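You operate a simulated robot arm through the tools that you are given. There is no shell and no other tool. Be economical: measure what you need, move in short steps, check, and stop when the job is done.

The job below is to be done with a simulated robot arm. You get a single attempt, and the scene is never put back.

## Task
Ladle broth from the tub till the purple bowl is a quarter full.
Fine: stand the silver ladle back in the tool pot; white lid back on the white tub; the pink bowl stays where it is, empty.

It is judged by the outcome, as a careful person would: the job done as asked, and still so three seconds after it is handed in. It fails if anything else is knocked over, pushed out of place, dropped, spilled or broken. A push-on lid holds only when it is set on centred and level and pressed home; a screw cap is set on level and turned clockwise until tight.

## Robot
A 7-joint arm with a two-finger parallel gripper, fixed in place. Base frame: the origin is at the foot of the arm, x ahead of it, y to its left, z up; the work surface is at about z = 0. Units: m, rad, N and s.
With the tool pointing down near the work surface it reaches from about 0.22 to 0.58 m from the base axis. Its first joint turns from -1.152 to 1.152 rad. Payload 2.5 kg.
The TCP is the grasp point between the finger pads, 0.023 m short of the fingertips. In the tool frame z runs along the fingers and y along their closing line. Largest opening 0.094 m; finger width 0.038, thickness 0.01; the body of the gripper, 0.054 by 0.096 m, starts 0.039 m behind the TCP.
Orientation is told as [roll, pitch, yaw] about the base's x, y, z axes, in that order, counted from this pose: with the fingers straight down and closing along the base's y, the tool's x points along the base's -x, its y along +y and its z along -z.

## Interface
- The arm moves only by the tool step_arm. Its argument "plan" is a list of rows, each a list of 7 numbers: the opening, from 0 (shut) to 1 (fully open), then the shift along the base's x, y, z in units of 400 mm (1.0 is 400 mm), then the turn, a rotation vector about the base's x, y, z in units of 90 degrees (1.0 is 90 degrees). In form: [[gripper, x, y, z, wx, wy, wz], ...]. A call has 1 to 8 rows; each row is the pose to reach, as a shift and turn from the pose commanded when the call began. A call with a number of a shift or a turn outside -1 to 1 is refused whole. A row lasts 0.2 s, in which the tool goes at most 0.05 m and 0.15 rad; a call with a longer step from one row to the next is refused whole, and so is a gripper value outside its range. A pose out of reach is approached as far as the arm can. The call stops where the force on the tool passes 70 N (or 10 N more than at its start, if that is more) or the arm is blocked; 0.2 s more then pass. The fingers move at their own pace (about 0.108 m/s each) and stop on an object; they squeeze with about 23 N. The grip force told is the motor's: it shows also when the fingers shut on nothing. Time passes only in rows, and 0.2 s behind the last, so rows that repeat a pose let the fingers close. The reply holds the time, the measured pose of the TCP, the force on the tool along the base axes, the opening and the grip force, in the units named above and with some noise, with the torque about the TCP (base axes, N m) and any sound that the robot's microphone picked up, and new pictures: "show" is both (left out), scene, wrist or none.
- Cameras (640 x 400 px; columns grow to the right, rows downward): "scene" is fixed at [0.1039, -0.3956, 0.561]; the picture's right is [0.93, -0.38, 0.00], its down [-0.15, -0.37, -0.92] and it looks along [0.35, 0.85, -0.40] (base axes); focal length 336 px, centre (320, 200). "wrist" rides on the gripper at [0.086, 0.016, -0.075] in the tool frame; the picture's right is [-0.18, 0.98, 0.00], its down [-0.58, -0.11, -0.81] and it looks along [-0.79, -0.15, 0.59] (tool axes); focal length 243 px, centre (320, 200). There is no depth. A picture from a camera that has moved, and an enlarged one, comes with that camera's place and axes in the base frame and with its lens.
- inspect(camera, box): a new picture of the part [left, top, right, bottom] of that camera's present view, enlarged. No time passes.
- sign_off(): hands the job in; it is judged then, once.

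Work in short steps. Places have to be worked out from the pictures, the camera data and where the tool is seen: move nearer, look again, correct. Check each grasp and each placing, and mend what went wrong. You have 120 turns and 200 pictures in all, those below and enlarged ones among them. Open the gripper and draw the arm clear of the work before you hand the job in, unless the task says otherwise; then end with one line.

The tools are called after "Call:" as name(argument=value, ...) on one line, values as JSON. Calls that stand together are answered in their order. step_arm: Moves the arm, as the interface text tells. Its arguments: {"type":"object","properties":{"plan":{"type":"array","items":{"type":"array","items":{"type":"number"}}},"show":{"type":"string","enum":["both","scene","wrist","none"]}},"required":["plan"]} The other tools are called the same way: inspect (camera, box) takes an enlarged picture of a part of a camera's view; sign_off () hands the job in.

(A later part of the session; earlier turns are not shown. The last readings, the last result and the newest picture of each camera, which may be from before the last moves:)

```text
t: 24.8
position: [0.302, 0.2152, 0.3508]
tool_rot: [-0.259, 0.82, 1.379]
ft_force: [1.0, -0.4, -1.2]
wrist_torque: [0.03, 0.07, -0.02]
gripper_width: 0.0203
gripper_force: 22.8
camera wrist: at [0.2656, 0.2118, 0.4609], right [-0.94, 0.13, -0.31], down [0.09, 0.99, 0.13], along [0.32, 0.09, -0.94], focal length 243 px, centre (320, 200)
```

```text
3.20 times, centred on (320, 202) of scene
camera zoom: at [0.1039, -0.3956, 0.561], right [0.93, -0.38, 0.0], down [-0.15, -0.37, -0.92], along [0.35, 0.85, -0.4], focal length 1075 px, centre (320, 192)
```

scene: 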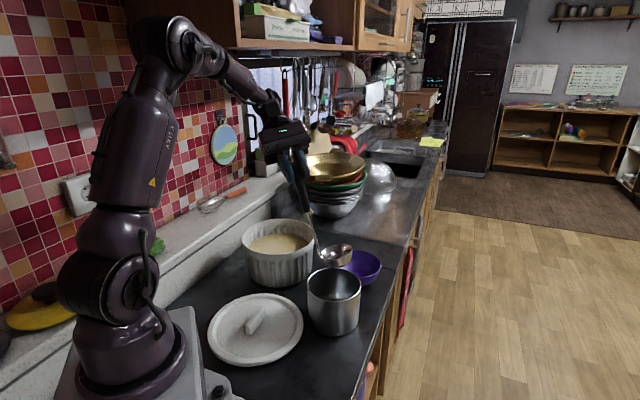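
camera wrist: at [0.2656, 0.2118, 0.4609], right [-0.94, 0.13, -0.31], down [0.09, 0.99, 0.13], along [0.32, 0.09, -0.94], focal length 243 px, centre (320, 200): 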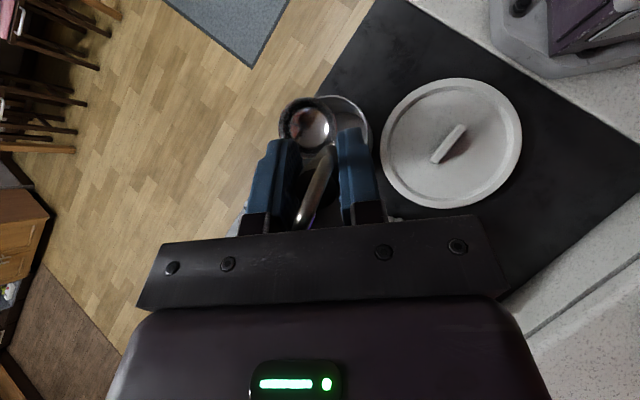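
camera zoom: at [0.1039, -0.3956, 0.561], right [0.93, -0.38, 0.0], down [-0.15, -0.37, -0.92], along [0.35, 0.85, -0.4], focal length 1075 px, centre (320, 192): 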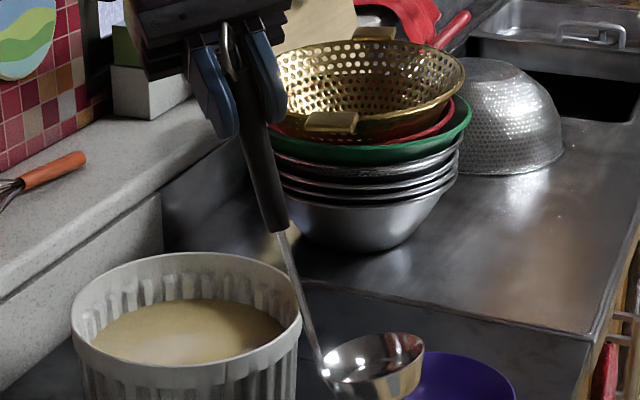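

The ladle is out and its bowl hangs level about (+0.064, -0.070, -0.18) from the TCP. Broth level is roughly z≈0.06. I'll carry it to above the tub.

Call:
step_arm(plan=[[0, -0.01, 0.02, 0.03, 0, 0, 0], [0, -0.05, 0.13, 0.04, 0, 0, 0], [0, -0.09, 0.24, 0.04, 0, 0, 0], [0, -0.13, 0.35, 0.04, 0, 0, 0], [0, -0.17, 0.45, 0.04, 0, 0, 0], [0, -0.19, 0.5, 0.04, 0, 0, 0]])

Call:
inspect(camera="scene", box=[200, 140, 400, 265])

```text
t: 26.2
position: [0.2315, 0.3555, 0.3354]
tool_rot: [-0.261, 0.817, 1.375]
ft_force: [0.2, 1.7, -1.2]
wrist_torque: [0.04, -0.01, 0.0]
gripper_width: 0.0205
gripper_force: 22.8
out of reach, approached as far as the arm can: row 4, 5, 6
camera wrist: at [0.1959, 0.3515, 0.444], right [-0.94, 0.13, -0.31], down [0.09, 0.99, 0.13], along [0.32, 0.09, -0.94], focal length 243 px, centre (320, 200)
```

scene: 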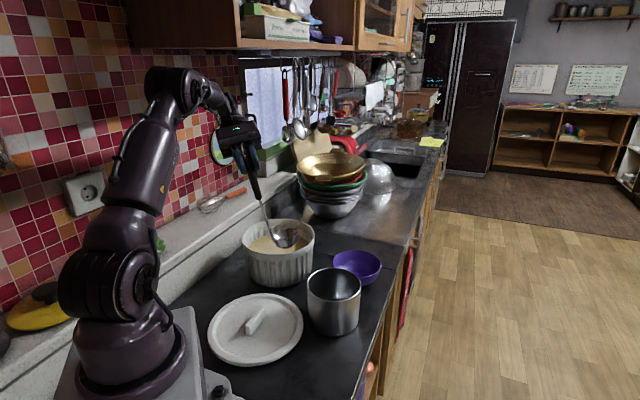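
wrist: 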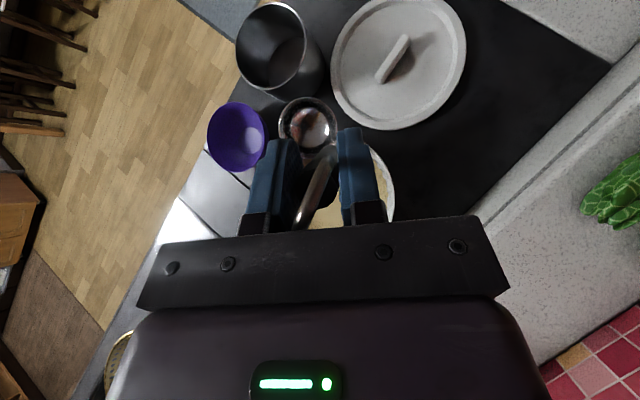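

```text
3.20 times, centred on (300, 202) of scene
camera zoom: at [0.1039, -0.3956, 0.561], right [0.93, -0.38, 0.0], down [-0.15, -0.37, -0.92], along [0.35, 0.85, -0.4], focal length 1075 px, centre (384, 192)
```

zoom: 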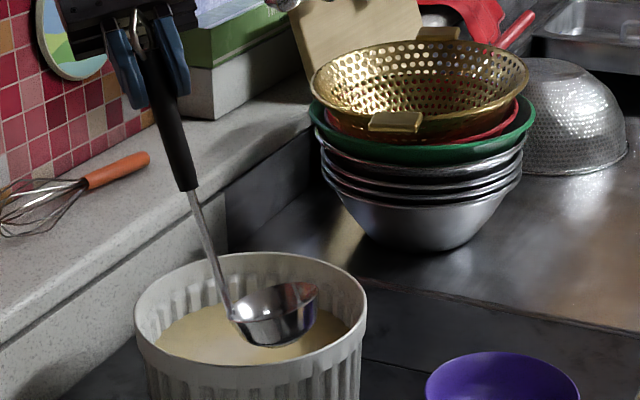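

The reach limit stops me 6–10 cm short. If I yaw the whole tool +45°, the wrist sits beside the tub instead of beyond it, so I'll rotate while raising slightly.

Call:
step_arm(plan=[[0, -0.02, -0.06, 0.08, 0, 0, 0.04], [0, -0.04, -0.06, 0.09, 0, 0, 0.12], [0, -0.06, -0.05, 0.09, 0, 0, 0.205], [0, -0.08, -0.03, 0.09, 0, 0, 0.29], [0, -0.08, -0.01, 0.09, 0, 0, 0.375], [0, -0.081, 0.01, 0.09, 0, 0, 0.45], [0, -0.081, 0.021, 0.09, 0, 0, 0.5]])

Call:
inspect(camera="scene", box=[200, 140, 400, 265])

```text
t: 27.8
position: [0.2003, 0.3635, 0.3692]
tool_rot: [-0.262, 0.818, 2.164]
ft_force: [-0.6, 0.0, -1.8]
wrist_torque: [0.01, 0.07, 0.0]
gripper_width: 0.0203
gripper_force: 23.7
camera wrist: at [0.1766, 0.3344, 0.4793], right [-0.75, -0.58, -0.31], down [-0.64, 0.76, 0.13], along [0.16, 0.29, -0.94], focal length 243 px, centre (320, 200)
```

scene: 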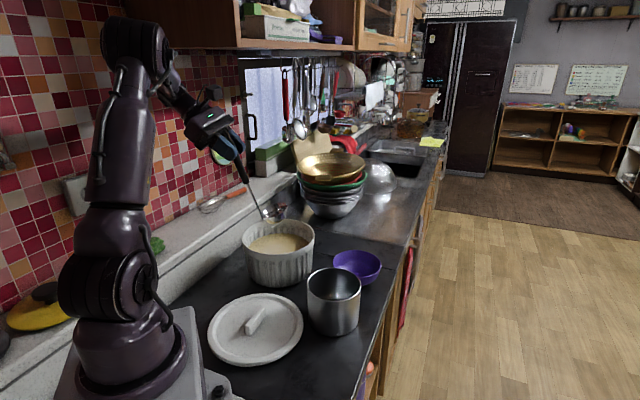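
wrist: 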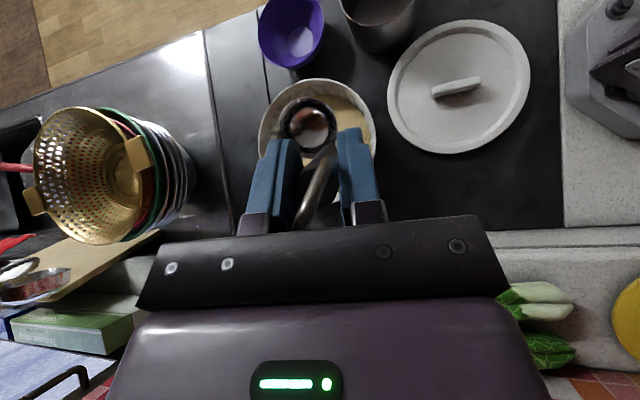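

```text
3.20 times, centred on (300, 202) of scene
camera zoom: at [0.1039, -0.3956, 0.561], right [0.93, -0.38, 0.0], down [-0.15, -0.37, -0.92], along [0.35, 0.85, -0.4], focal length 1075 px, centre (384, 192)
```

zoom: 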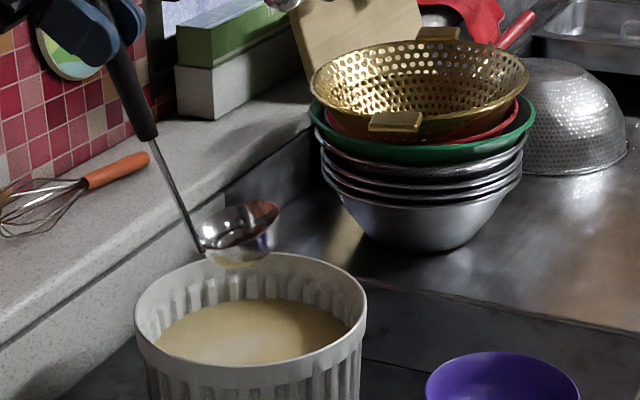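

The ladle is over the tub, about (0.29, 0.36) against tub centre (0.294, 0.384). I'll descend until the ladle is just in the broth and look.

Call:
step_arm(plan=[[0, 0, 0.01, -0.09, 0, 0, 0], [0, 0, 0.015, -0.18, 0, 0, 0], [0, 0, 0.02, -0.26, 0, 0, 0], [0, 0, 0.02, -0.31, 0, 0, 0]], show="wrist")

Call:
inspect(camera="scene", box=[220, 200, 340, 275])

```text
t: 28.8
position: [0.1999, 0.3695, 0.2453]
tool_rot: [-0.26, 0.816, 2.162]
ft_force: [-0.1, -0.2, -1.4]
wrist_torque: [-0.01, 0.07, -0.02]
gripper_width: 0.0205
gripper_force: 23.2
camera wrist: at [0.1771, 0.3418, 0.3543], right [-0.76, -0.58, -0.31], down [-0.63, 0.76, 0.13], along [0.16, 0.29, -0.94], focal length 243 px, centre (320, 200)
```

wrist: 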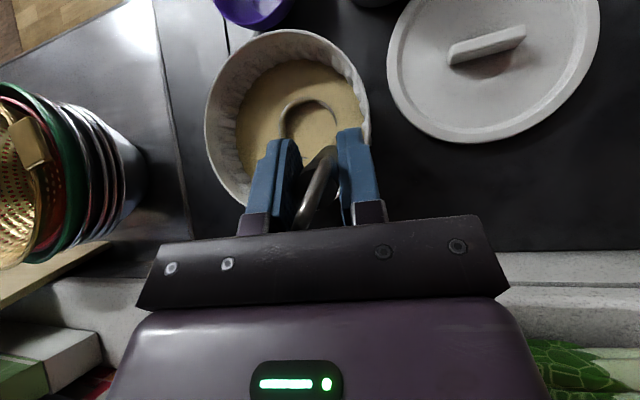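

```text
5.33 times, centred on (280, 238) of scene
camera zoom: at [0.1039, -0.3956, 0.561], right [0.93, -0.38, 0.0], down [-0.15, -0.37, -0.92], along [0.35, 0.85, -0.4], focal length 1792 px, centre (533, 0)
```

zoom: 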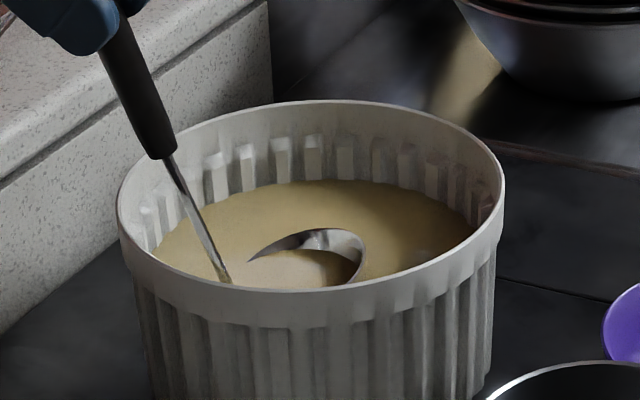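

The ladle rim is perpendicular to its handle, so I level it by rotating about +y by 0.3 rad around the ladle bowl, then dip a bit deeper.

Call:
step_arm(plan=[[0, 0.05, 0, 0.015, 0, 0.064, 0], [0, 0.1, 0, 0.035, 0, 0.128, 0], [0, 0.1425, 0, 0.05, 0, 0.191, 0], [0, 0.1425, 0, 0.025, 0, 0.191, 0], [0, 0.1425, 0, 0.005, 0, 0.191, 0], [0, 0.1425, 0, 0.005, 0, 0.191, 0]], show="wrist")

Call:
inspect(camera="scene", box=[220, 200, 340, 275])

```text
t: 30.2
position: [0.2572, 0.3684, 0.2478]
tool_rot: [0.047, 0.625, 2.367]
ft_force: [0.3, -0.3, -1.5]
wrist_torque: [0.02, 0.03, -0.05]
gripper_width: 0.0204
gripper_force: 23.3
camera wrist: at [0.2672, 0.3417, 0.3587], right [-0.81, -0.58, -0.07], down [-0.57, 0.76, 0.31], along [-0.13, 0.29, -0.95], focal length 243 px, centre (320, 200)
```

wrist: 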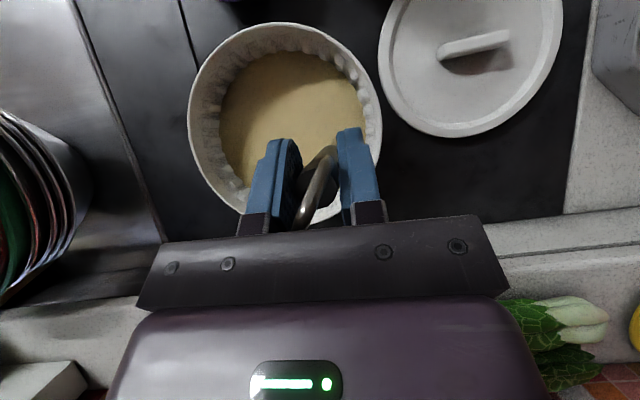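

```text
5.33 times, centred on (280, 238) of scene
camera zoom: at [0.1039, -0.3956, 0.561], right [0.93, -0.38, 0.0], down [-0.15, -0.37, -0.92], along [0.35, 0.85, -0.4], focal length 1792 px, centre (533, 0)
```

zoom: 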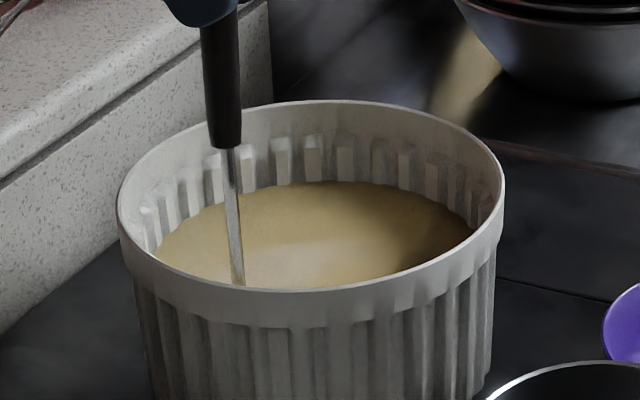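

The ladle is submerged with its handle vertical. I'll lift slowly.

Call:
step_arm(plan=[[0, 0, 0, 0.03, 0, 0, 0], [0, 0, 0, 0.06, 0, 0, 0], [0, 0, 0, 0.1, 0, 0, 0], [0, 0, 0, 0.15, 0, 0, 0], [0, 0, 0, 0.2, 0, 0, 0], [0, 0, 0, 0.26, 0, 0, 0], [0, 0, 0, 0.32, 0, 0, 0], [0, 0, 0, 0.32, 0, 0, 0]], show="wrist")

Call:
inspect(camera="scene", box=[200, 150, 360, 250])

```text
t: 32.0
position: [0.2558, 0.3701, 0.3771]
tool_rot: [0.047, 0.624, 2.368]
ft_force: [0.0, 0.6, -1.5]
wrist_torque: [0.02, 0.02, 0.0]
gripper_width: 0.0207
gripper_force: 22.9
camera wrist: at [0.2659, 0.342, 0.4881], right [-0.81, -0.58, -0.07], down [-0.57, 0.76, 0.31], along [-0.13, 0.29, -0.95], focal length 243 px, centre (320, 200)
```

wrist: 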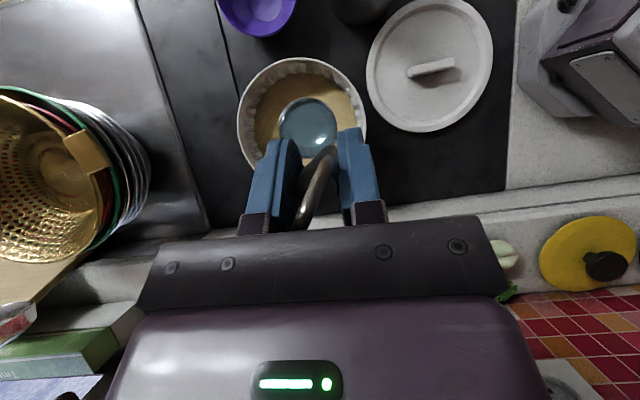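

```text
4.00 times, centred on (280, 200) of scene
camera zoom: at [0.1039, -0.3956, 0.561], right [0.93, -0.38, 0.0], down [-0.15, -0.37, -0.92], along [0.35, 0.85, -0.4], focal length 1344 px, centre (480, 200)
```

zoom: 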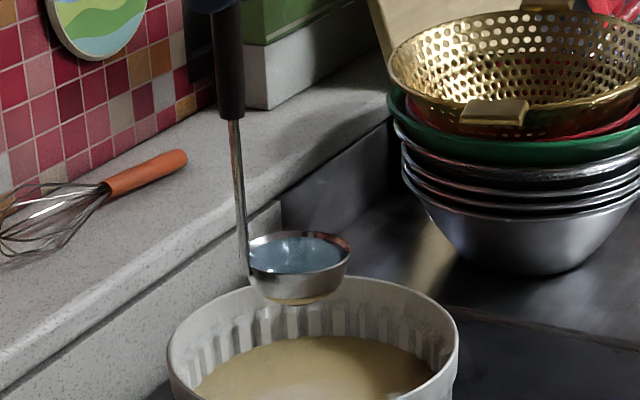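

The ladle is full and level. The rim centre sits about (0.037, 0.004, -0.20) from the TCP. I'll carry it gently toward the purple bowl, keeping orientation.

Call:
step_arm(plan=[[0, 0.03, -0.012, -0.01, 0, 0, 0], [0, 0.085, -0.035, -0.02, 0, 0, 0], [0, 0.15, -0.062, -0.03, 0, 0, 0], [0, 0.215, -0.09, -0.04, 0, 0, 0], [0, 0.28, -0.118, -0.05, 0, 0, 0], [0, 0.345, -0.147, -0.06, 0, 0, 0], [0, 0.41, -0.175, -0.08, 0, 0, 0], [0, 0.455, -0.195, -0.1, 0, 0, 0]])

Call:
inspect(camera="scene", box=[260, 170, 420, 270])

```text
t: 33.8
position: [0.441, 0.2917, 0.3353]
tool_rot: [0.046, 0.624, 2.367]
ft_force: [0.0, -0.1, -1.2]
wrist_torque: [0.0, 0.05, 0.03]
gripper_width: 0.0207
gripper_force: 23.4
camera wrist: at [0.4507, 0.2636, 0.4473], right [-0.81, -0.58, -0.07], down [-0.57, 0.76, 0.31], along [-0.13, 0.29, -0.95], focal length 243 px, centre (320, 200)
```

scene: 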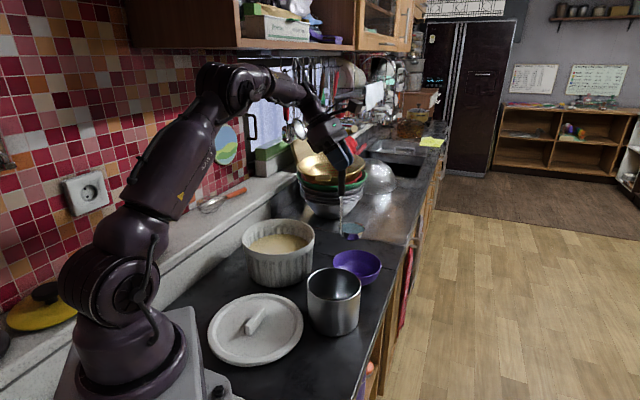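
wrist: 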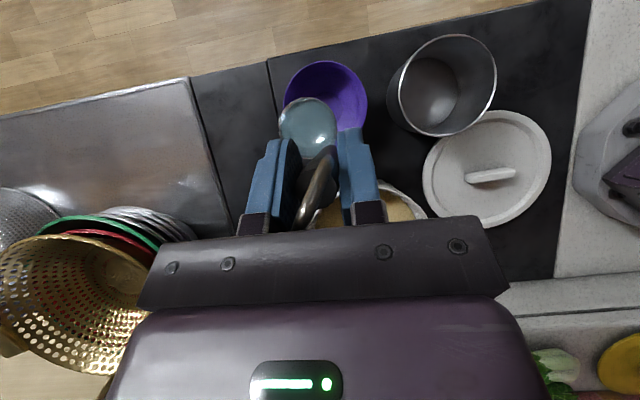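

```text
4.00 times, centred on (340, 220) of scene
camera zoom: at [0.1039, -0.3956, 0.561], right [0.93, -0.38, 0.0], down [-0.15, -0.37, -0.92], along [0.35, 0.85, -0.4], focal length 1344 px, centre (240, 120)
```

zoom: 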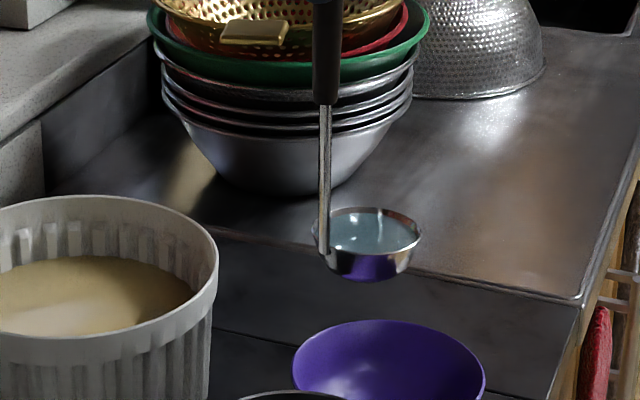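

Ladle and bowl positions agree within a few mm. I'll lower and start the pour, rotating about +x while holding the pouring lip over the bowl's centre.

Call:
step_arm(plan=[[0, 0, -0.006, -0.044, 0, 0, 0], [0, 0, -0.012, -0.088, 0, 0, 0], [0, 0, -0.047, -0.0845, 0.0444, 0, 0], [0, 0, -0.082, -0.083, 0.0889, 0, 0], [0, 0, -0.117, -0.084, 0.1333, 0, 0], [0, 0, -0.152, -0.088, 0.1778, 0, 0], [0, 0, -0.187, -0.0935, 0.2222, 0, 0], [0, 0, -0.221, -0.102, 0.2667, 0, 0]], show="none")

Call:
inspect(camera="scene", box=[260, 190, 420, 290])

```text
t: 35.6
position: [0.4374, 0.2031, 0.2967]
tool_rot: [-0.265, 0.308, 2.225]
ft_force: [0.5, 0.6, -1.4]
wrist_torque: [-0.09, 0.04, -0.02]
gripper_width: 0.0206
gripper_force: 22.7
```

```text
4.00 times, centred on (340, 240) of scene
camera zoom: at [0.1039, -0.3955, 0.561], right [0.93, -0.38, 0.0], down [-0.15, -0.37, -0.92], along [0.35, 0.85, -0.4], focal length 1344 px, centre (240, 40)
```

zoom: 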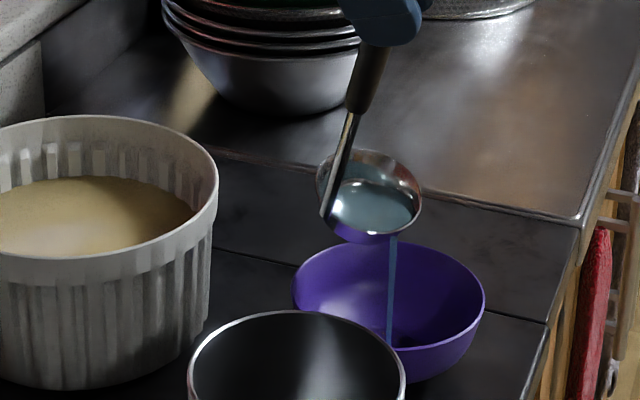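

The stream lands right at the bowl's centre. I continue tilting slowly.

Call:
step_arm(plan=[[0, 0, -0.05, -0.017, 0.0667, 0, 0], [0, 0, -0.05, -0.017, 0.0667, 0, 0], [0, 0, -0.114, -0.0475, 0.1556, 0, 0], [0, 0, -0.114, -0.0475, 0.1556, 0, 0], [0, 0, -0.172, -0.087, 0.2444, 0, 0], [0, 0, -0.172, -0.087, 0.2444, 0, 0], [0, 0, -0.225, -0.134, 0.3333, 0, 0], [0, 0, -0.225, -0.134, 0.3333, 0, 0]], show="none")

Call:
inspect(camera="scene", box=[260, 190, 420, 290])

```text
t: 37.4
position: [0.438, 0.113, 0.2424]
tool_rot: [-0.575, -0.117, 2.195]
ft_force: [0.3, -0.7, -0.2]
wrist_torque: [-0.12, 0.01, 0.0]
gripper_width: 0.0205
gripper_force: 23.1
```

```text
4.00 times, centred on (340, 240) of scene
camera zoom: at [0.1038, -0.3956, 0.561], right [0.93, -0.38, 0.0], down [-0.15, -0.37, -0.92], along [0.35, 0.85, -0.4], focal length 1344 px, centre (240, 40)
```

zoom: 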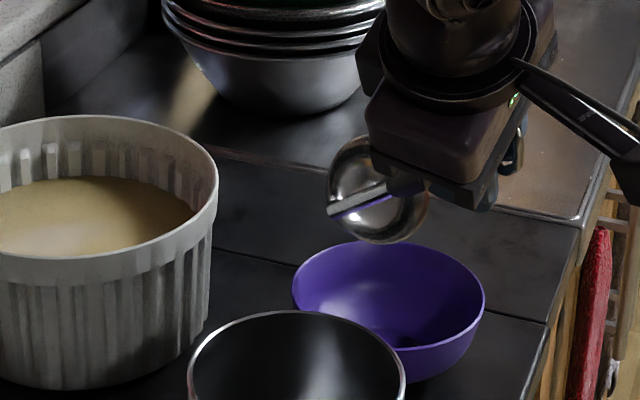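

Nearly drained. I tip a bit further to finish.

Call:
step_arm(plan=[[0, 0, -0.0455, -0.0535, 0.0889, 0, 0], [0, 0, -0.083, -0.113, 0.1778, 0, 0], [0, 0, -0.112, -0.1775, 0.2667, 0, 0], [0, 0, -0.112, -0.1775, 0.2667, 0, 0], [0, 0, -0.112, -0.1775, 0.2667, 0, 0]], show="scene")

Call:
inspect(camera="scene", box=[300, 220, 420, 295])

```text
t: 38.6
position: [0.4393, 0.0663, 0.1703]
tool_rot: [-0.843, -0.447, 2.269]
ft_force: [0.0, 0.8, -0.6]
wrist_torque: [-0.14, 0.03, 0.04]
gripper_width: 0.0201
gripper_force: 23.1
```

scene: 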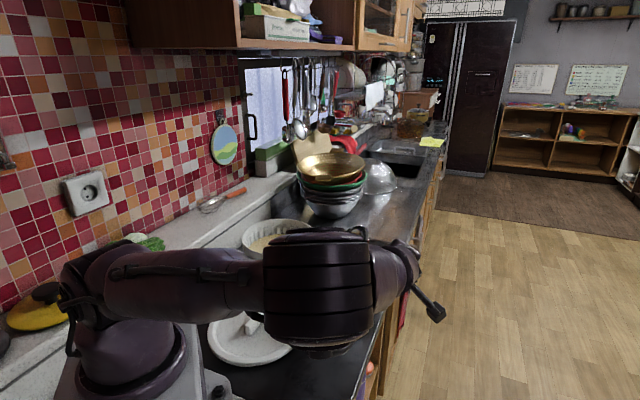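

```text
5.33 times, centred on (360, 258) of scene
camera zoom: at [0.1038, -0.3956, 0.561], right [0.93, -0.38, 0.0], down [-0.15, -0.37, -0.92], along [0.35, 0.85, -0.4], focal length 1792 px, centre (107, -107)
```

zoom: 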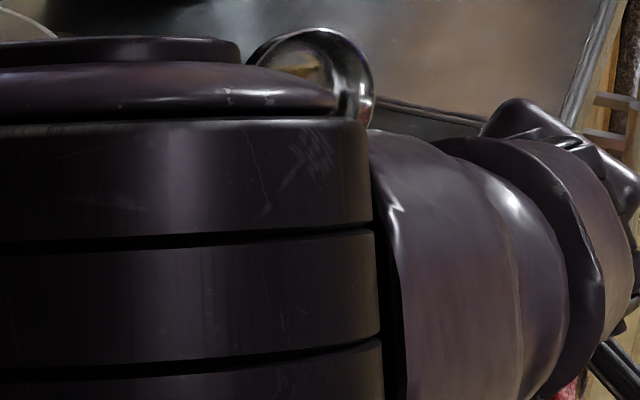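

Drained. The forearm was low but touched nothing. I retrace the path back up to see the bowl.

Call:
step_arm(plan=[[0, 0, 0.029, 0.0645, -0.0889, 0, 0], [0, 0, 0.0665, 0.124, -0.1778, 0, 0], [0, 0, 0.112, 0.1775, -0.2667, 0, 0], [0, 0, 0.165, 0.2245, -0.3556, 0, 0], [0, 0, 0.223, 0.264, -0.4444, 0, 0], [0, 0, 0.287, 0.294, -0.5333, 0, 0], [0, 0, 0.354, 0.316, -0.6222, 0, 0], [0, 0, 0.423, 0.345, -0.7111, 0, 0]], show="both")

Call:
inspect(camera="scene", box=[300, 220, 420, 295])

```text
t: 40.4
position: [0.4387, 0.2399, 0.3113]
tool_rot: [-0.147, 0.446, 2.265]
ft_force: [0.2, 0.3, -1.0]
wrist_torque: [-0.04, 0.05, 0.01]
gripper_width: 0.0203
gripper_force: 22.9
camera wrist: at [0.4487, 0.1865, 0.4122], right [-0.81, -0.54, -0.21], down [-0.57, 0.67, 0.48], along [-0.12, 0.51, -0.85], focal length 243 px, centre (320, 200)
```

scene: 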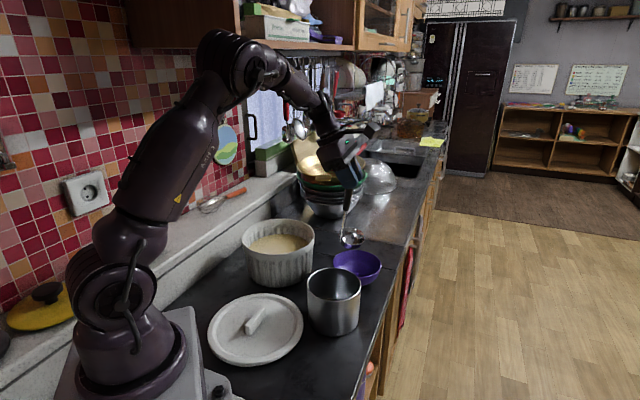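
wrist: 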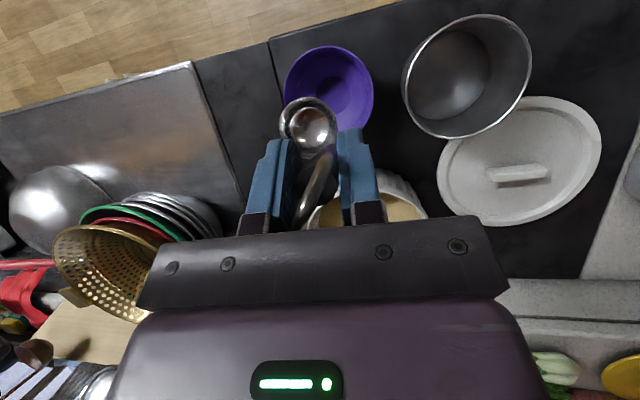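

```text
5.33 times, centred on (360, 258) of scene
camera zoom: at [0.1038, -0.3956, 0.561], right [0.93, -0.38, 0.0], down [-0.15, -0.37, -0.92], along [0.35, 0.85, -0.4], focal length 1792 px, centre (107, -107)
```

zoom: 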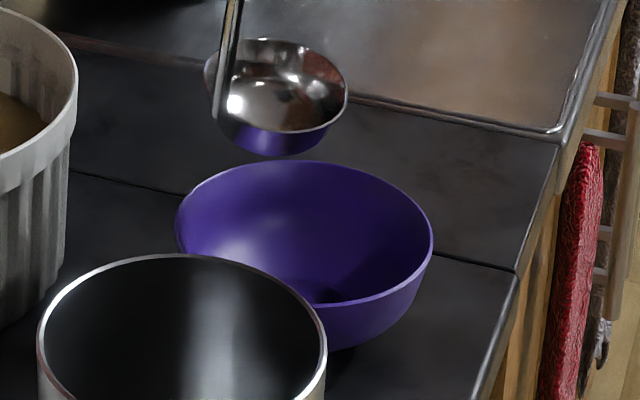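

I'll look into the bowl with the wrist camera.

Call:
inspect(camera="wrist", box=[270, 35, 390, 135])

Call:
inspect(camera="scene", box=[330, 245, 390, 290])

```text
4.00 times, centred on (330, 85) of wrist
camera zoom: at [0.4487, 0.1865, 0.4122], right [-0.81, -0.54, -0.21], down [-0.57, 0.67, 0.48], along [-0.12, 0.51, -0.85], focal length 970 px, centre (280, 660)
```

zoom: 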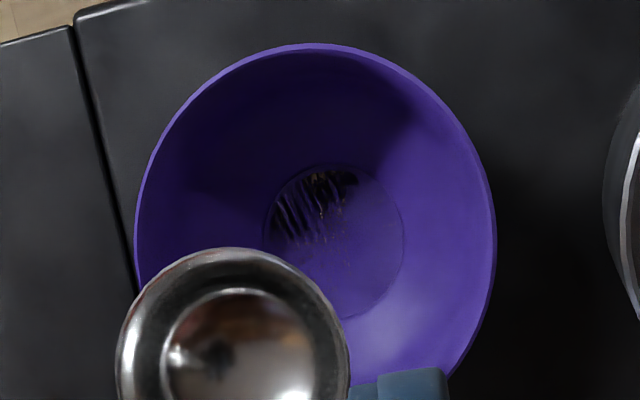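

```text
8.89 times, centred on (360, 268) of scene
camera zoom: at [0.1038, -0.3956, 0.561], right [0.93, -0.38, 0.0], down [-0.15, -0.37, -0.92], along [0.35, 0.85, -0.4], focal length 2987 px, centre (-36, -400)
```

zoom: 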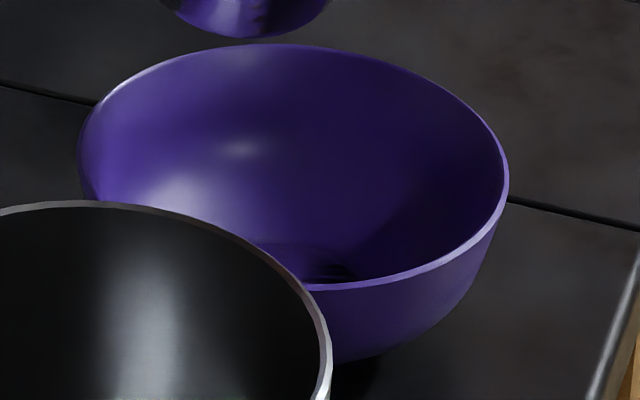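

I can't yet judge the fill level. I'll back away toward the tub for an unobstructed view into the bowl.

Call:
step_arm(plan=[[0, -0.04, 0.06, 0.05, 0.05, 0, 0], [0, -0.09, 0.12, 0.1, 0.0, 0, 0], [0, -0.13, 0.17, 0.13, -0.08, 0, 0], [0, -0.13, 0.17, 0.13, -0.1556, 0, 0]], show="wrist")

Call:
inspect(camera="scene", box=[330, 240, 390, 290])

```text
t: 41.4
position: [0.3856, 0.3073, 0.3613]
tool_rot: [0.048, 0.625, 2.366]
ft_force: [-0.4, 0.1, -1.2]
wrist_torque: [0.03, 0.04, 0.0]
gripper_width: 0.0203
gripper_force: 23.4
camera wrist: at [0.3968, 0.2789, 0.4726], right [-0.81, -0.58, -0.07], down [-0.57, 0.76, 0.31], along [-0.13, 0.29, -0.95], focal length 243 px, centre (320, 200)
```

wrist: 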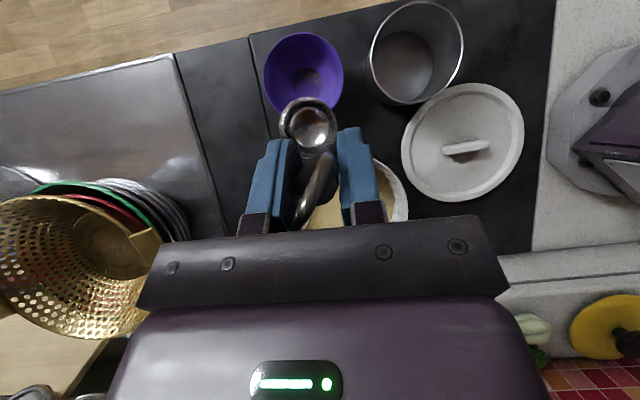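

```text
8.00 times, centred on (360, 265) of scene
camera zoom: at [0.1039, -0.3956, 0.561], right [0.93, -0.38, 0.0], down [-0.15, -0.37, -0.92], along [0.35, 0.85, -0.4], focal length 2688 px, centre (0, -320)
```

zoom: 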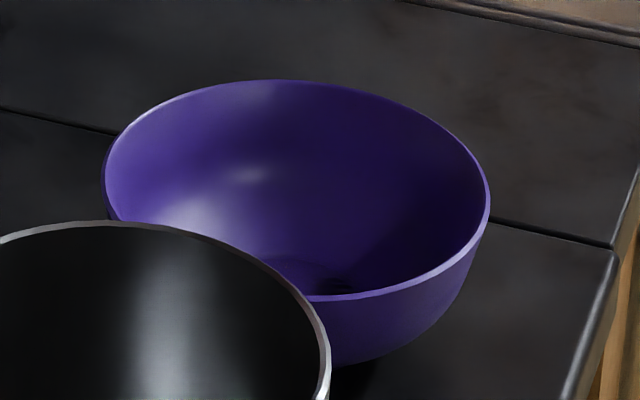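

Call:
inspect(camera="wrist", box=[255, 20, 355, 120])

Call:
inspect(camera="wrist", box=[230, 20, 470, 170])

```text
4.00 times, centred on (305, 70) of wrist
camera zoom: at [0.3968, 0.2789, 0.4726], right [-0.81, -0.58, -0.07], down [-0.57, 0.76, 0.31], along [-0.13, 0.29, -0.95], focal length 970 px, centre (380, 720)
```

zoom: 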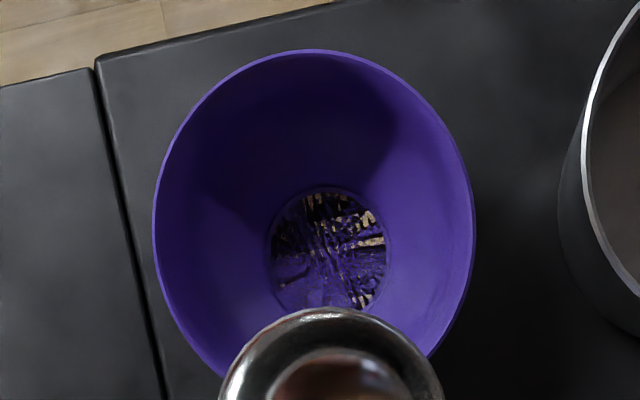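

```text
2.67 times, centred on (350, 95) of wrist
camera zoom: at [0.3968, 0.2789, 0.4726], right [-0.81, -0.58, -0.07], down [-0.57, 0.76, 0.31], along [-0.13, 0.29, -0.95], focal length 647 px, centre (240, 480)
```

zoom: 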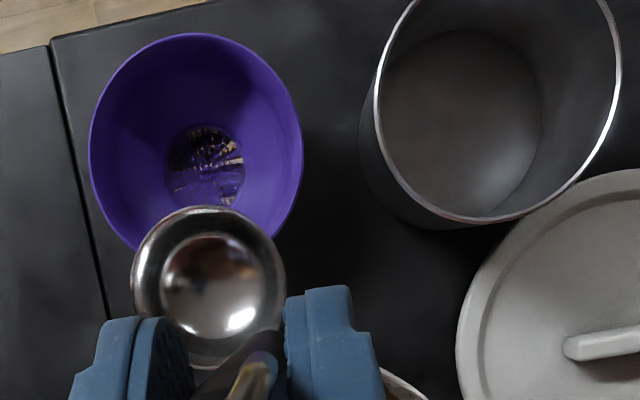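

Only a shallow pool covers the bowl's base, far below a quarter, so more scoops are needed. Back over the tub and dip again.

Call:
step_arm(plan=[[0, -0.08, 0.04, 0.04, 0, 0, 0], [0, -0.17, 0.08, 0.04, 0, 0, 0], [0, -0.26, 0.12, 0.04, 0, 0, 0], [0, -0.325, 0.157, 0.04, 0, 0, 0], [0, -0.325, 0.157, -0.07, 0, 0, 0], [0, -0.325, 0.157, -0.17, 0, 0, 0], [0, -0.325, 0.157, -0.24, 0, 0, 0], [0, -0.325, 0.157, -0.295, 0, 0, 0]], show="none")

Call:
inspect(camera="scene", box=[220, 180, 380, 280])

```text
t: 43.2
position: [0.2558, 0.3688, 0.244]
tool_rot: [0.047, 0.624, 2.367]
ft_force: [-0.2, 0.6, -1.0]
wrist_torque: [-0.01, 0.01, -0.04]
gripper_width: 0.0203
gripper_force: 23.1
```

```text
4.00 times, centred on (300, 230) of scene
camera zoom: at [0.1039, -0.3956, 0.561], right [0.93, -0.38, 0.0], down [-0.15, -0.37, -0.92], along [0.35, 0.85, -0.4], focal length 1344 px, centre (400, 80)
```

zoom: 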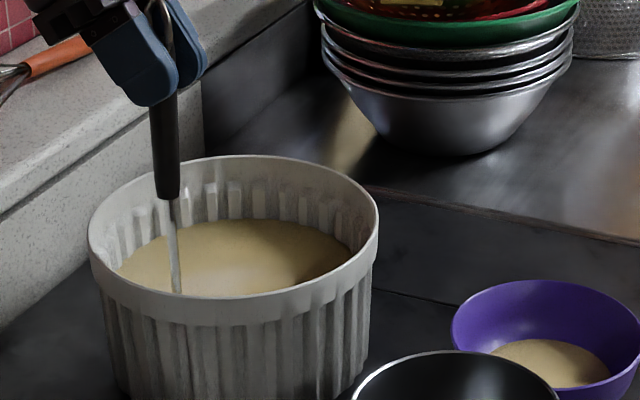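

The poured broth now shows in the purple bowl, so the rendering lagged. I'll measure it before scooping more.

Call:
inspect(camera="scene", box=[325, 240, 395, 290])

```text
8.00 times, centred on (360, 265) of scene
camera zoom: at [0.1039, -0.3956, 0.561], right [0.93, -0.38, 0.0], down [-0.15, -0.37, -0.92], along [0.35, 0.85, -0.4], focal length 2688 px, centre (0, -320)
```

zoom: 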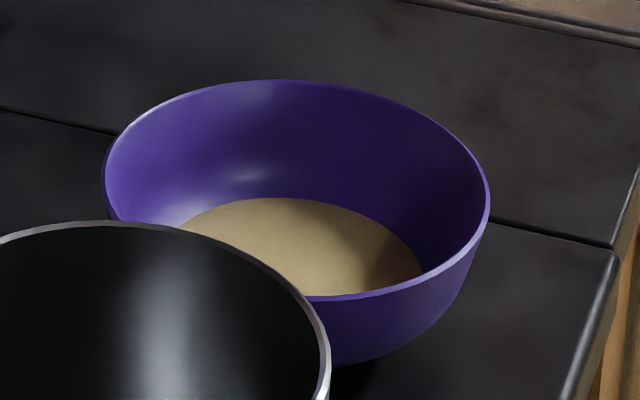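

Measured level: z≈0.018, R≈0.045, which I estimate at about 15% of the bowl's volume (one scoop ≈ 60 ml of about 420 ml). I need roughly 0.7 of a scoop more, so I'll lift, tip the ladle about 11.5° over the tub to shed a third, then level it.

Call:
step_arm(plan=[[0, 0, 0, 0.03, 0, 0, 0], [0, 0, 0, 0.065, 0, 0, 0], [0, 0, 0, 0.1025, 0, 0, 0], [0, 0, 0, 0.1025, 0, 0, 0], [0, 0, -0.052, 0.1025, 0.0667, 0, 0], [0, 0, -0.1, 0.1, 0.128, 0, 0], [0, 0, -0.1, 0.1, 0.128, 0, 0], [0, 0, -0.1, 0.1, 0.128, 0, 0]], show="none")

Call:
inspect(camera="scene", box=[220, 190, 340, 265])

```text
t: 45.0
position: [0.2554, 0.3292, 0.2826]
tool_rot: [-0.116, 0.476, 2.282]
ft_force: [0.1, -0.4, -0.8]
wrist_torque: [-0.01, 0.02, 0.01]
gripper_width: 0.0206
gripper_force: 23.3
```

```text
5.33 times, centred on (280, 228) of scene
camera zoom: at [0.1039, -0.3956, 0.561], right [0.93, -0.38, 0.0], down [-0.15, -0.37, -0.92], along [0.35, 0.85, -0.4], focal length 1792 px, centre (533, 53)
```

zoom: 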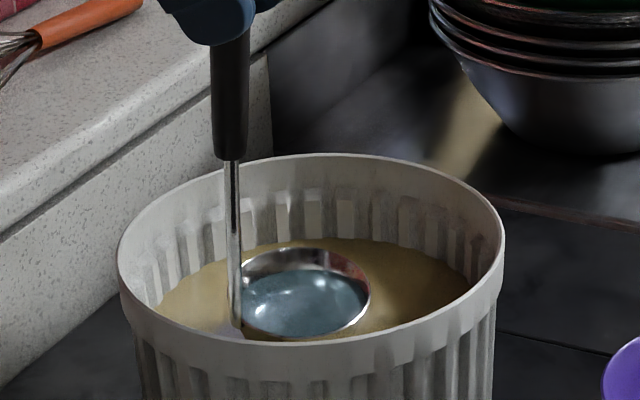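

It shed broth back into the tub as intended. Now I level the ladle and lift.

Call:
step_arm(plan=[[0, 0, 0.05, 0.0, -0.064, 0, 0], [0, 0, 0.1, 0.0, -0.128, 0, 0], [0, 0, 0.1, 0.05, -0.128, 0, 0], [0, 0, 0.1, 0.11, -0.128, 0, 0], [0, 0, 0.1, 0.17, -0.128, 0, 0], [0, 0, 0.1, 0.235, -0.128, 0, 0], [0, 0, 0.1, 0.235, -0.128, 0, 0]], show="wrist")

Call:
inspect(camera="scene", box=[200, 150, 360, 250])

Call:
inspect(camera="scene", box=[325, 240, 395, 290])

```text
t: 46.6
position: [0.2553, 0.3705, 0.3791]
tool_rot: [0.048, 0.623, 2.367]
ft_force: [-0.1, 0.5, -1.8]
wrist_torque: [0.0, 0.01, 0.02]
gripper_width: 0.0204
gripper_force: 22.8
camera wrist: at [0.2658, 0.3418, 0.4902], right [-0.81, -0.58, -0.07], down [-0.57, 0.76, 0.31], along [-0.13, 0.29, -0.95], focal length 243 px, centre (320, 200)
```

wrist: 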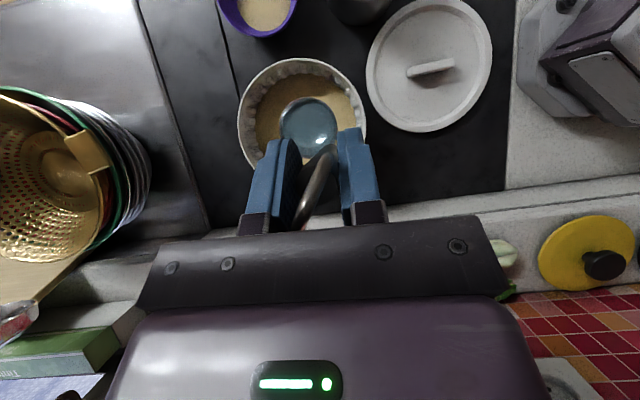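

```text
4.00 times, centred on (280, 200) of scene
camera zoom: at [0.1039, -0.3956, 0.561], right [0.93, -0.38, 0.0], down [-0.15, -0.37, -0.92], along [0.35, 0.85, -0.4], focal length 1344 px, centre (480, 200)
```

zoom: 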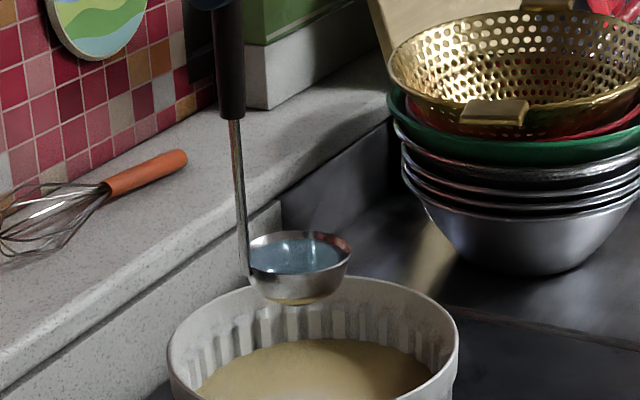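

```text
8.00 times, centred on (360, 265) of scene
camera zoom: at [0.1039, -0.3956, 0.561], right [0.93, -0.38, 0.0], down [-0.15, -0.37, -0.92], along [0.35, 0.85, -0.4], focal length 2688 px, centre (0, -320)
```

zoom: 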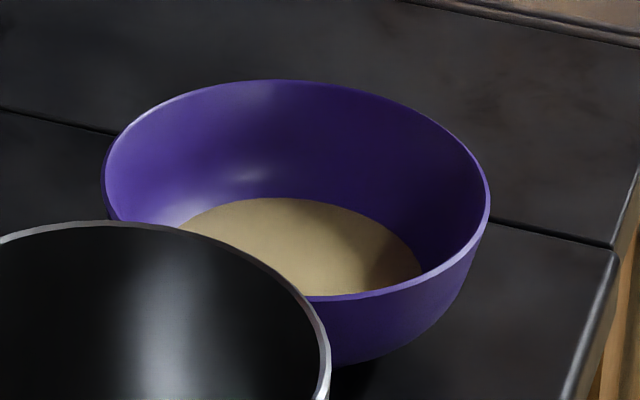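

The ladle is slightly less full now. I'll carry it to the bowl and check the current level from above before pouring.

Call:
step_arm(plan=[[0, 0.03, -0.012, -0.01, 0, 0, 0], [0, 0.085, -0.035, -0.02, 0, 0, 0], [0, 0.15, -0.062, -0.03, 0, 0, 0], [0, 0.215, -0.09, -0.04, 0, 0, 0], [0, 0.28, -0.118, -0.05, 0, 0, 0], [0, 0.335, -0.147, -0.06, 0, 0, 0], [0, 0.335, -0.147, -0.06, 0, 0, 0]], show="wrist")

Call:
inspect(camera="wrist", box=[255, 20, 375, 120])

```text
t: 48.2
position: [0.3921, 0.3108, 0.3516]
tool_rot: [0.047, 0.626, 2.367]
ft_force: [-0.3, -0.8, -1.0]
wrist_torque: [0.01, 0.03, -0.01]
gripper_width: 0.0205
gripper_force: 22.6
camera wrist: at [0.4023, 0.2828, 0.4647], right [-0.81, -0.58, -0.07], down [-0.57, 0.76, 0.31], along [-0.13, 0.29, -0.95], focal length 243 px, centre (320, 200)
```

wrist: 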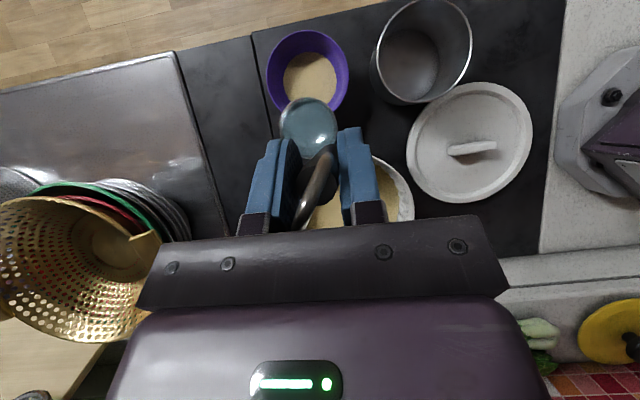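

```text
4.00 times, centred on (315, 70) of wrist
camera zoom: at [0.4023, 0.2828, 0.4647], right [-0.81, -0.58, -0.07], down [-0.57, 0.76, 0.31], along [-0.13, 0.29, -0.95], focal length 970 px, centre (340, 720)
```

zoom: 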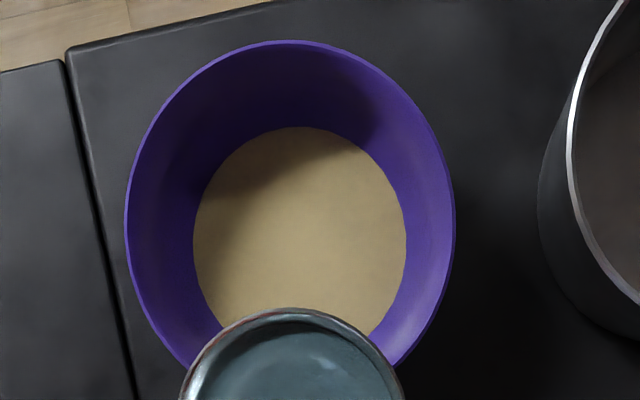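

From above R≈0.0455, which agrees, so about 15%. I proceed with the second, partial pour.

Call:
step_arm(plan=[[0, 0.06, -0.024, -0.02, 0, 0, 0], [0, 0.117, -0.048, -0.041, 0, 0, 0], [0, 0.117, -0.054, -0.085, 0, 0, 0], [0, 0.117, -0.0595, -0.129, 0, 0, 0], [0, 0.117, -0.0945, -0.125, 0.0444, 0, 0], [0, 0.117, -0.13, -0.124, 0.0889, 0, 0], [0, 0.117, -0.165, -0.125, 0.1333, 0, 0], [0, 0.117, -0.2, -0.1285, 0.1778, 0, 0]], show="none")

Call:
inspect(camera="scene", box=[260, 190, 420, 290])

```text
t: 50.0
position: [0.436, 0.23, 0.3015]
tool_rot: [-0.172, 0.415, 2.258]
ft_force: [-0.1, 1.0, -1.1]
wrist_torque: [-0.05, 0.05, -0.01]
gripper_width: 0.0207
gripper_force: 23.0
```

```text
4.00 times, centred on (340, 240) of scene
camera zoom: at [0.1039, -0.3955, 0.561], right [0.93, -0.38, 0.0], down [-0.15, -0.37, -0.92], along [0.35, 0.85, -0.4], focal length 1344 px, centre (240, 40)
```

zoom: 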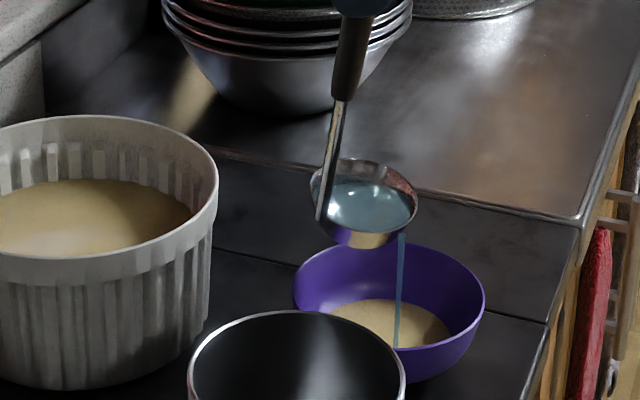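

The stream falls inside the bowl. I'll continue to about 50° and hold.

Call:
step_arm(plan=[[0, 0, -0.068, -0.014, 0.0889, 0, 0], [0, 0, -0.068, -0.014, 0.0889, 0, 0], [0, 0, -0.1355, -0.038, 0.1778, 0, 0], [0, 0, -0.1355, -0.038, 0.1778, 0, 0], [0, 0, -0.198, -0.071, 0.2667, 0, 0], [0, 0, -0.198, -0.071, 0.2667, 0, 0], [0, 0, -0.255, -0.112, 0.3556, 0, 0], [0, 0, -0.255, -0.112, 0.3556, 0, 0]], show="none")

Call:
step_arm(plan=[[0, 0, 0, 0, 0, 0, 0], [0, 0, 0, 0, 0, 0, 0], [0, 0, 0, 0, 0, 0, 0]], show="none")

Call:
inspect(camera="scene", box=[260, 190, 420, 290])

```text
t: 51.8
position: [0.4372, 0.1271, 0.2566]
tool_rot: [-0.515, -0.031, 2.188]
ft_force: [0.8, 0.4, -0.3]
wrist_torque: [-0.11, 0.01, -0.03]
gripper_width: 0.02
gripper_force: 23.5
```

```text
t: 52.6
position: [0.4362, 0.1276, 0.2571]
tool_rot: [-0.514, -0.031, 2.188]
ft_force: [0.3, 0.1, -0.6]
wrist_torque: [-0.08, 0.01, 0.03]
gripper_width: 0.0201
gripper_force: 23.0
```

```text
4.00 times, centred on (340, 240) of scene
camera zoom: at [0.1039, -0.3956, 0.561], right [0.93, -0.38, 0.0], down [-0.15, -0.37, -0.92], along [0.35, 0.85, -0.4], focal length 1344 px, centre (240, 40)
```

zoom: 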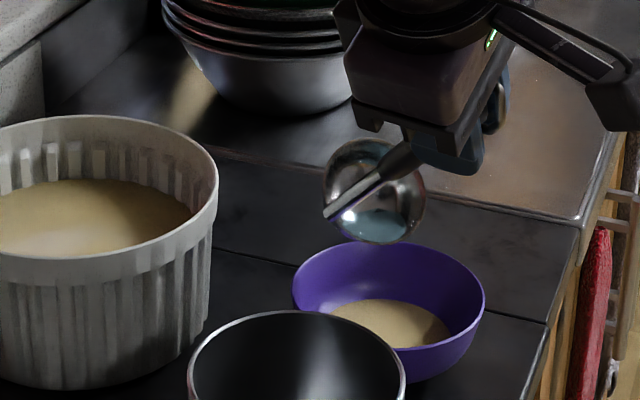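

A small remainder is left in the ladle. I return it to level and back off to measure.

Call:
step_arm(plan=[[0, 0, 0.057, 0.041, -0.0889, 0, 0], [0, 0, 0.1195, 0.074, -0.1778, 0, 0], [0, 0, 0.187, 0.098, -0.2667, 0, 0], [0, 0, 0.255, 0.112, -0.3556, 0, 0], [0, 0, 0.325, 0.125, -0.4444, 0, 0], [0, 0, 0.3955, 0.14, -0.5333, 0, 0], [0, -0.06, 0.43, 0.19, -0.5333, 0, 0], [0, -0.12, 0.455, 0.24, -0.5333, 0, 0]], show="none")

Call:
step_arm(plan=[[0, 0, 0, 0, 0, 0, 0], [0, 0, 0, 0, 0, 0, 0], [0, 0, 0, 0, 0, 0, 0], [0, 0, 0, 0, 0, 0, 0], [0, 0, 0, 0, 0, 0, 0]], show="wrist")

Call:
inspect(camera="wrist", box=[255, 20, 375, 120])

Call:
inspect(camera="scene", box=[325, 240, 395, 290])

```text
t: 54.4
position: [0.3871, 0.3092, 0.3536]
tool_rot: [0.05, 0.625, 2.366]
ft_force: [-0.6, 0.6, -1.6]
wrist_torque: [-0.02, 0.02, 0.0]
gripper_width: 0.0202
gripper_force: 23.0
```

```text
t: 55.6
position: [0.3876, 0.3088, 0.354]
tool_rot: [0.047, 0.625, 2.368]
ft_force: [-0.5, -0.1, -0.5]
wrist_torque: [0.02, 0.03, -0.01]
gripper_width: 0.0203
gripper_force: 23.0
camera wrist: at [0.3983, 0.2817, 0.4652], right [-0.81, -0.58, -0.07], down [-0.57, 0.76, 0.31], along [-0.13, 0.29, -0.95], focal length 243 px, centre (320, 200)
```

wrist: 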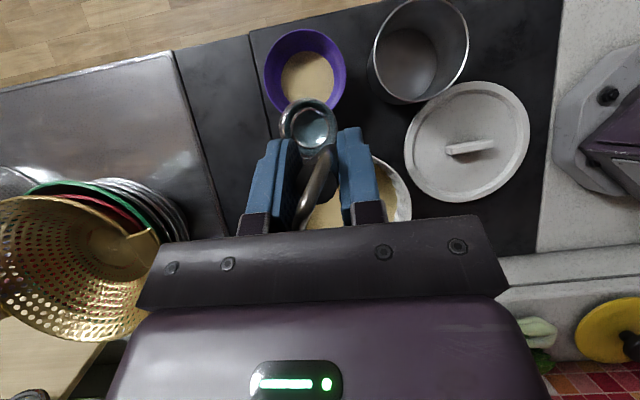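

```text
4.00 times, centred on (315, 70) of wrist
camera zoom: at [0.3983, 0.2817, 0.4652], right [-0.81, -0.58, -0.07], down [-0.57, 0.76, 0.31], along [-0.13, 0.29, -0.95], focal length 970 px, centre (340, 720)
```

zoom: 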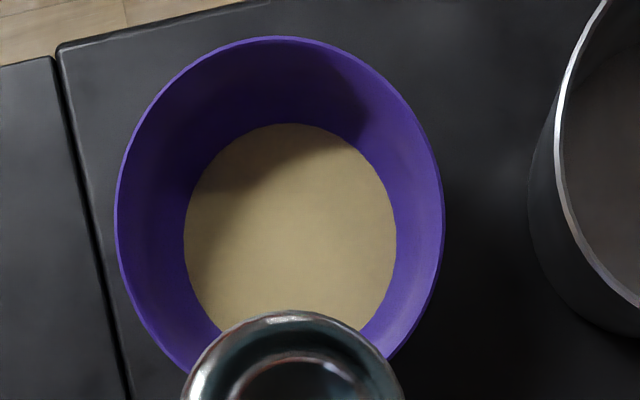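

```text
8.00 times, centred on (360, 265) of scene
camera zoom: at [0.1039, -0.3956, 0.561], right [0.93, -0.38, 0.0], down [-0.15, -0.37, -0.92], along [0.35, 0.85, -0.4], focal length 2688 px, centre (0, -320)
```

zoom: 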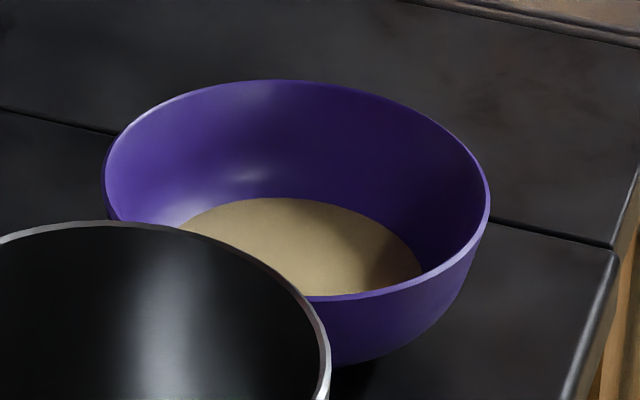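

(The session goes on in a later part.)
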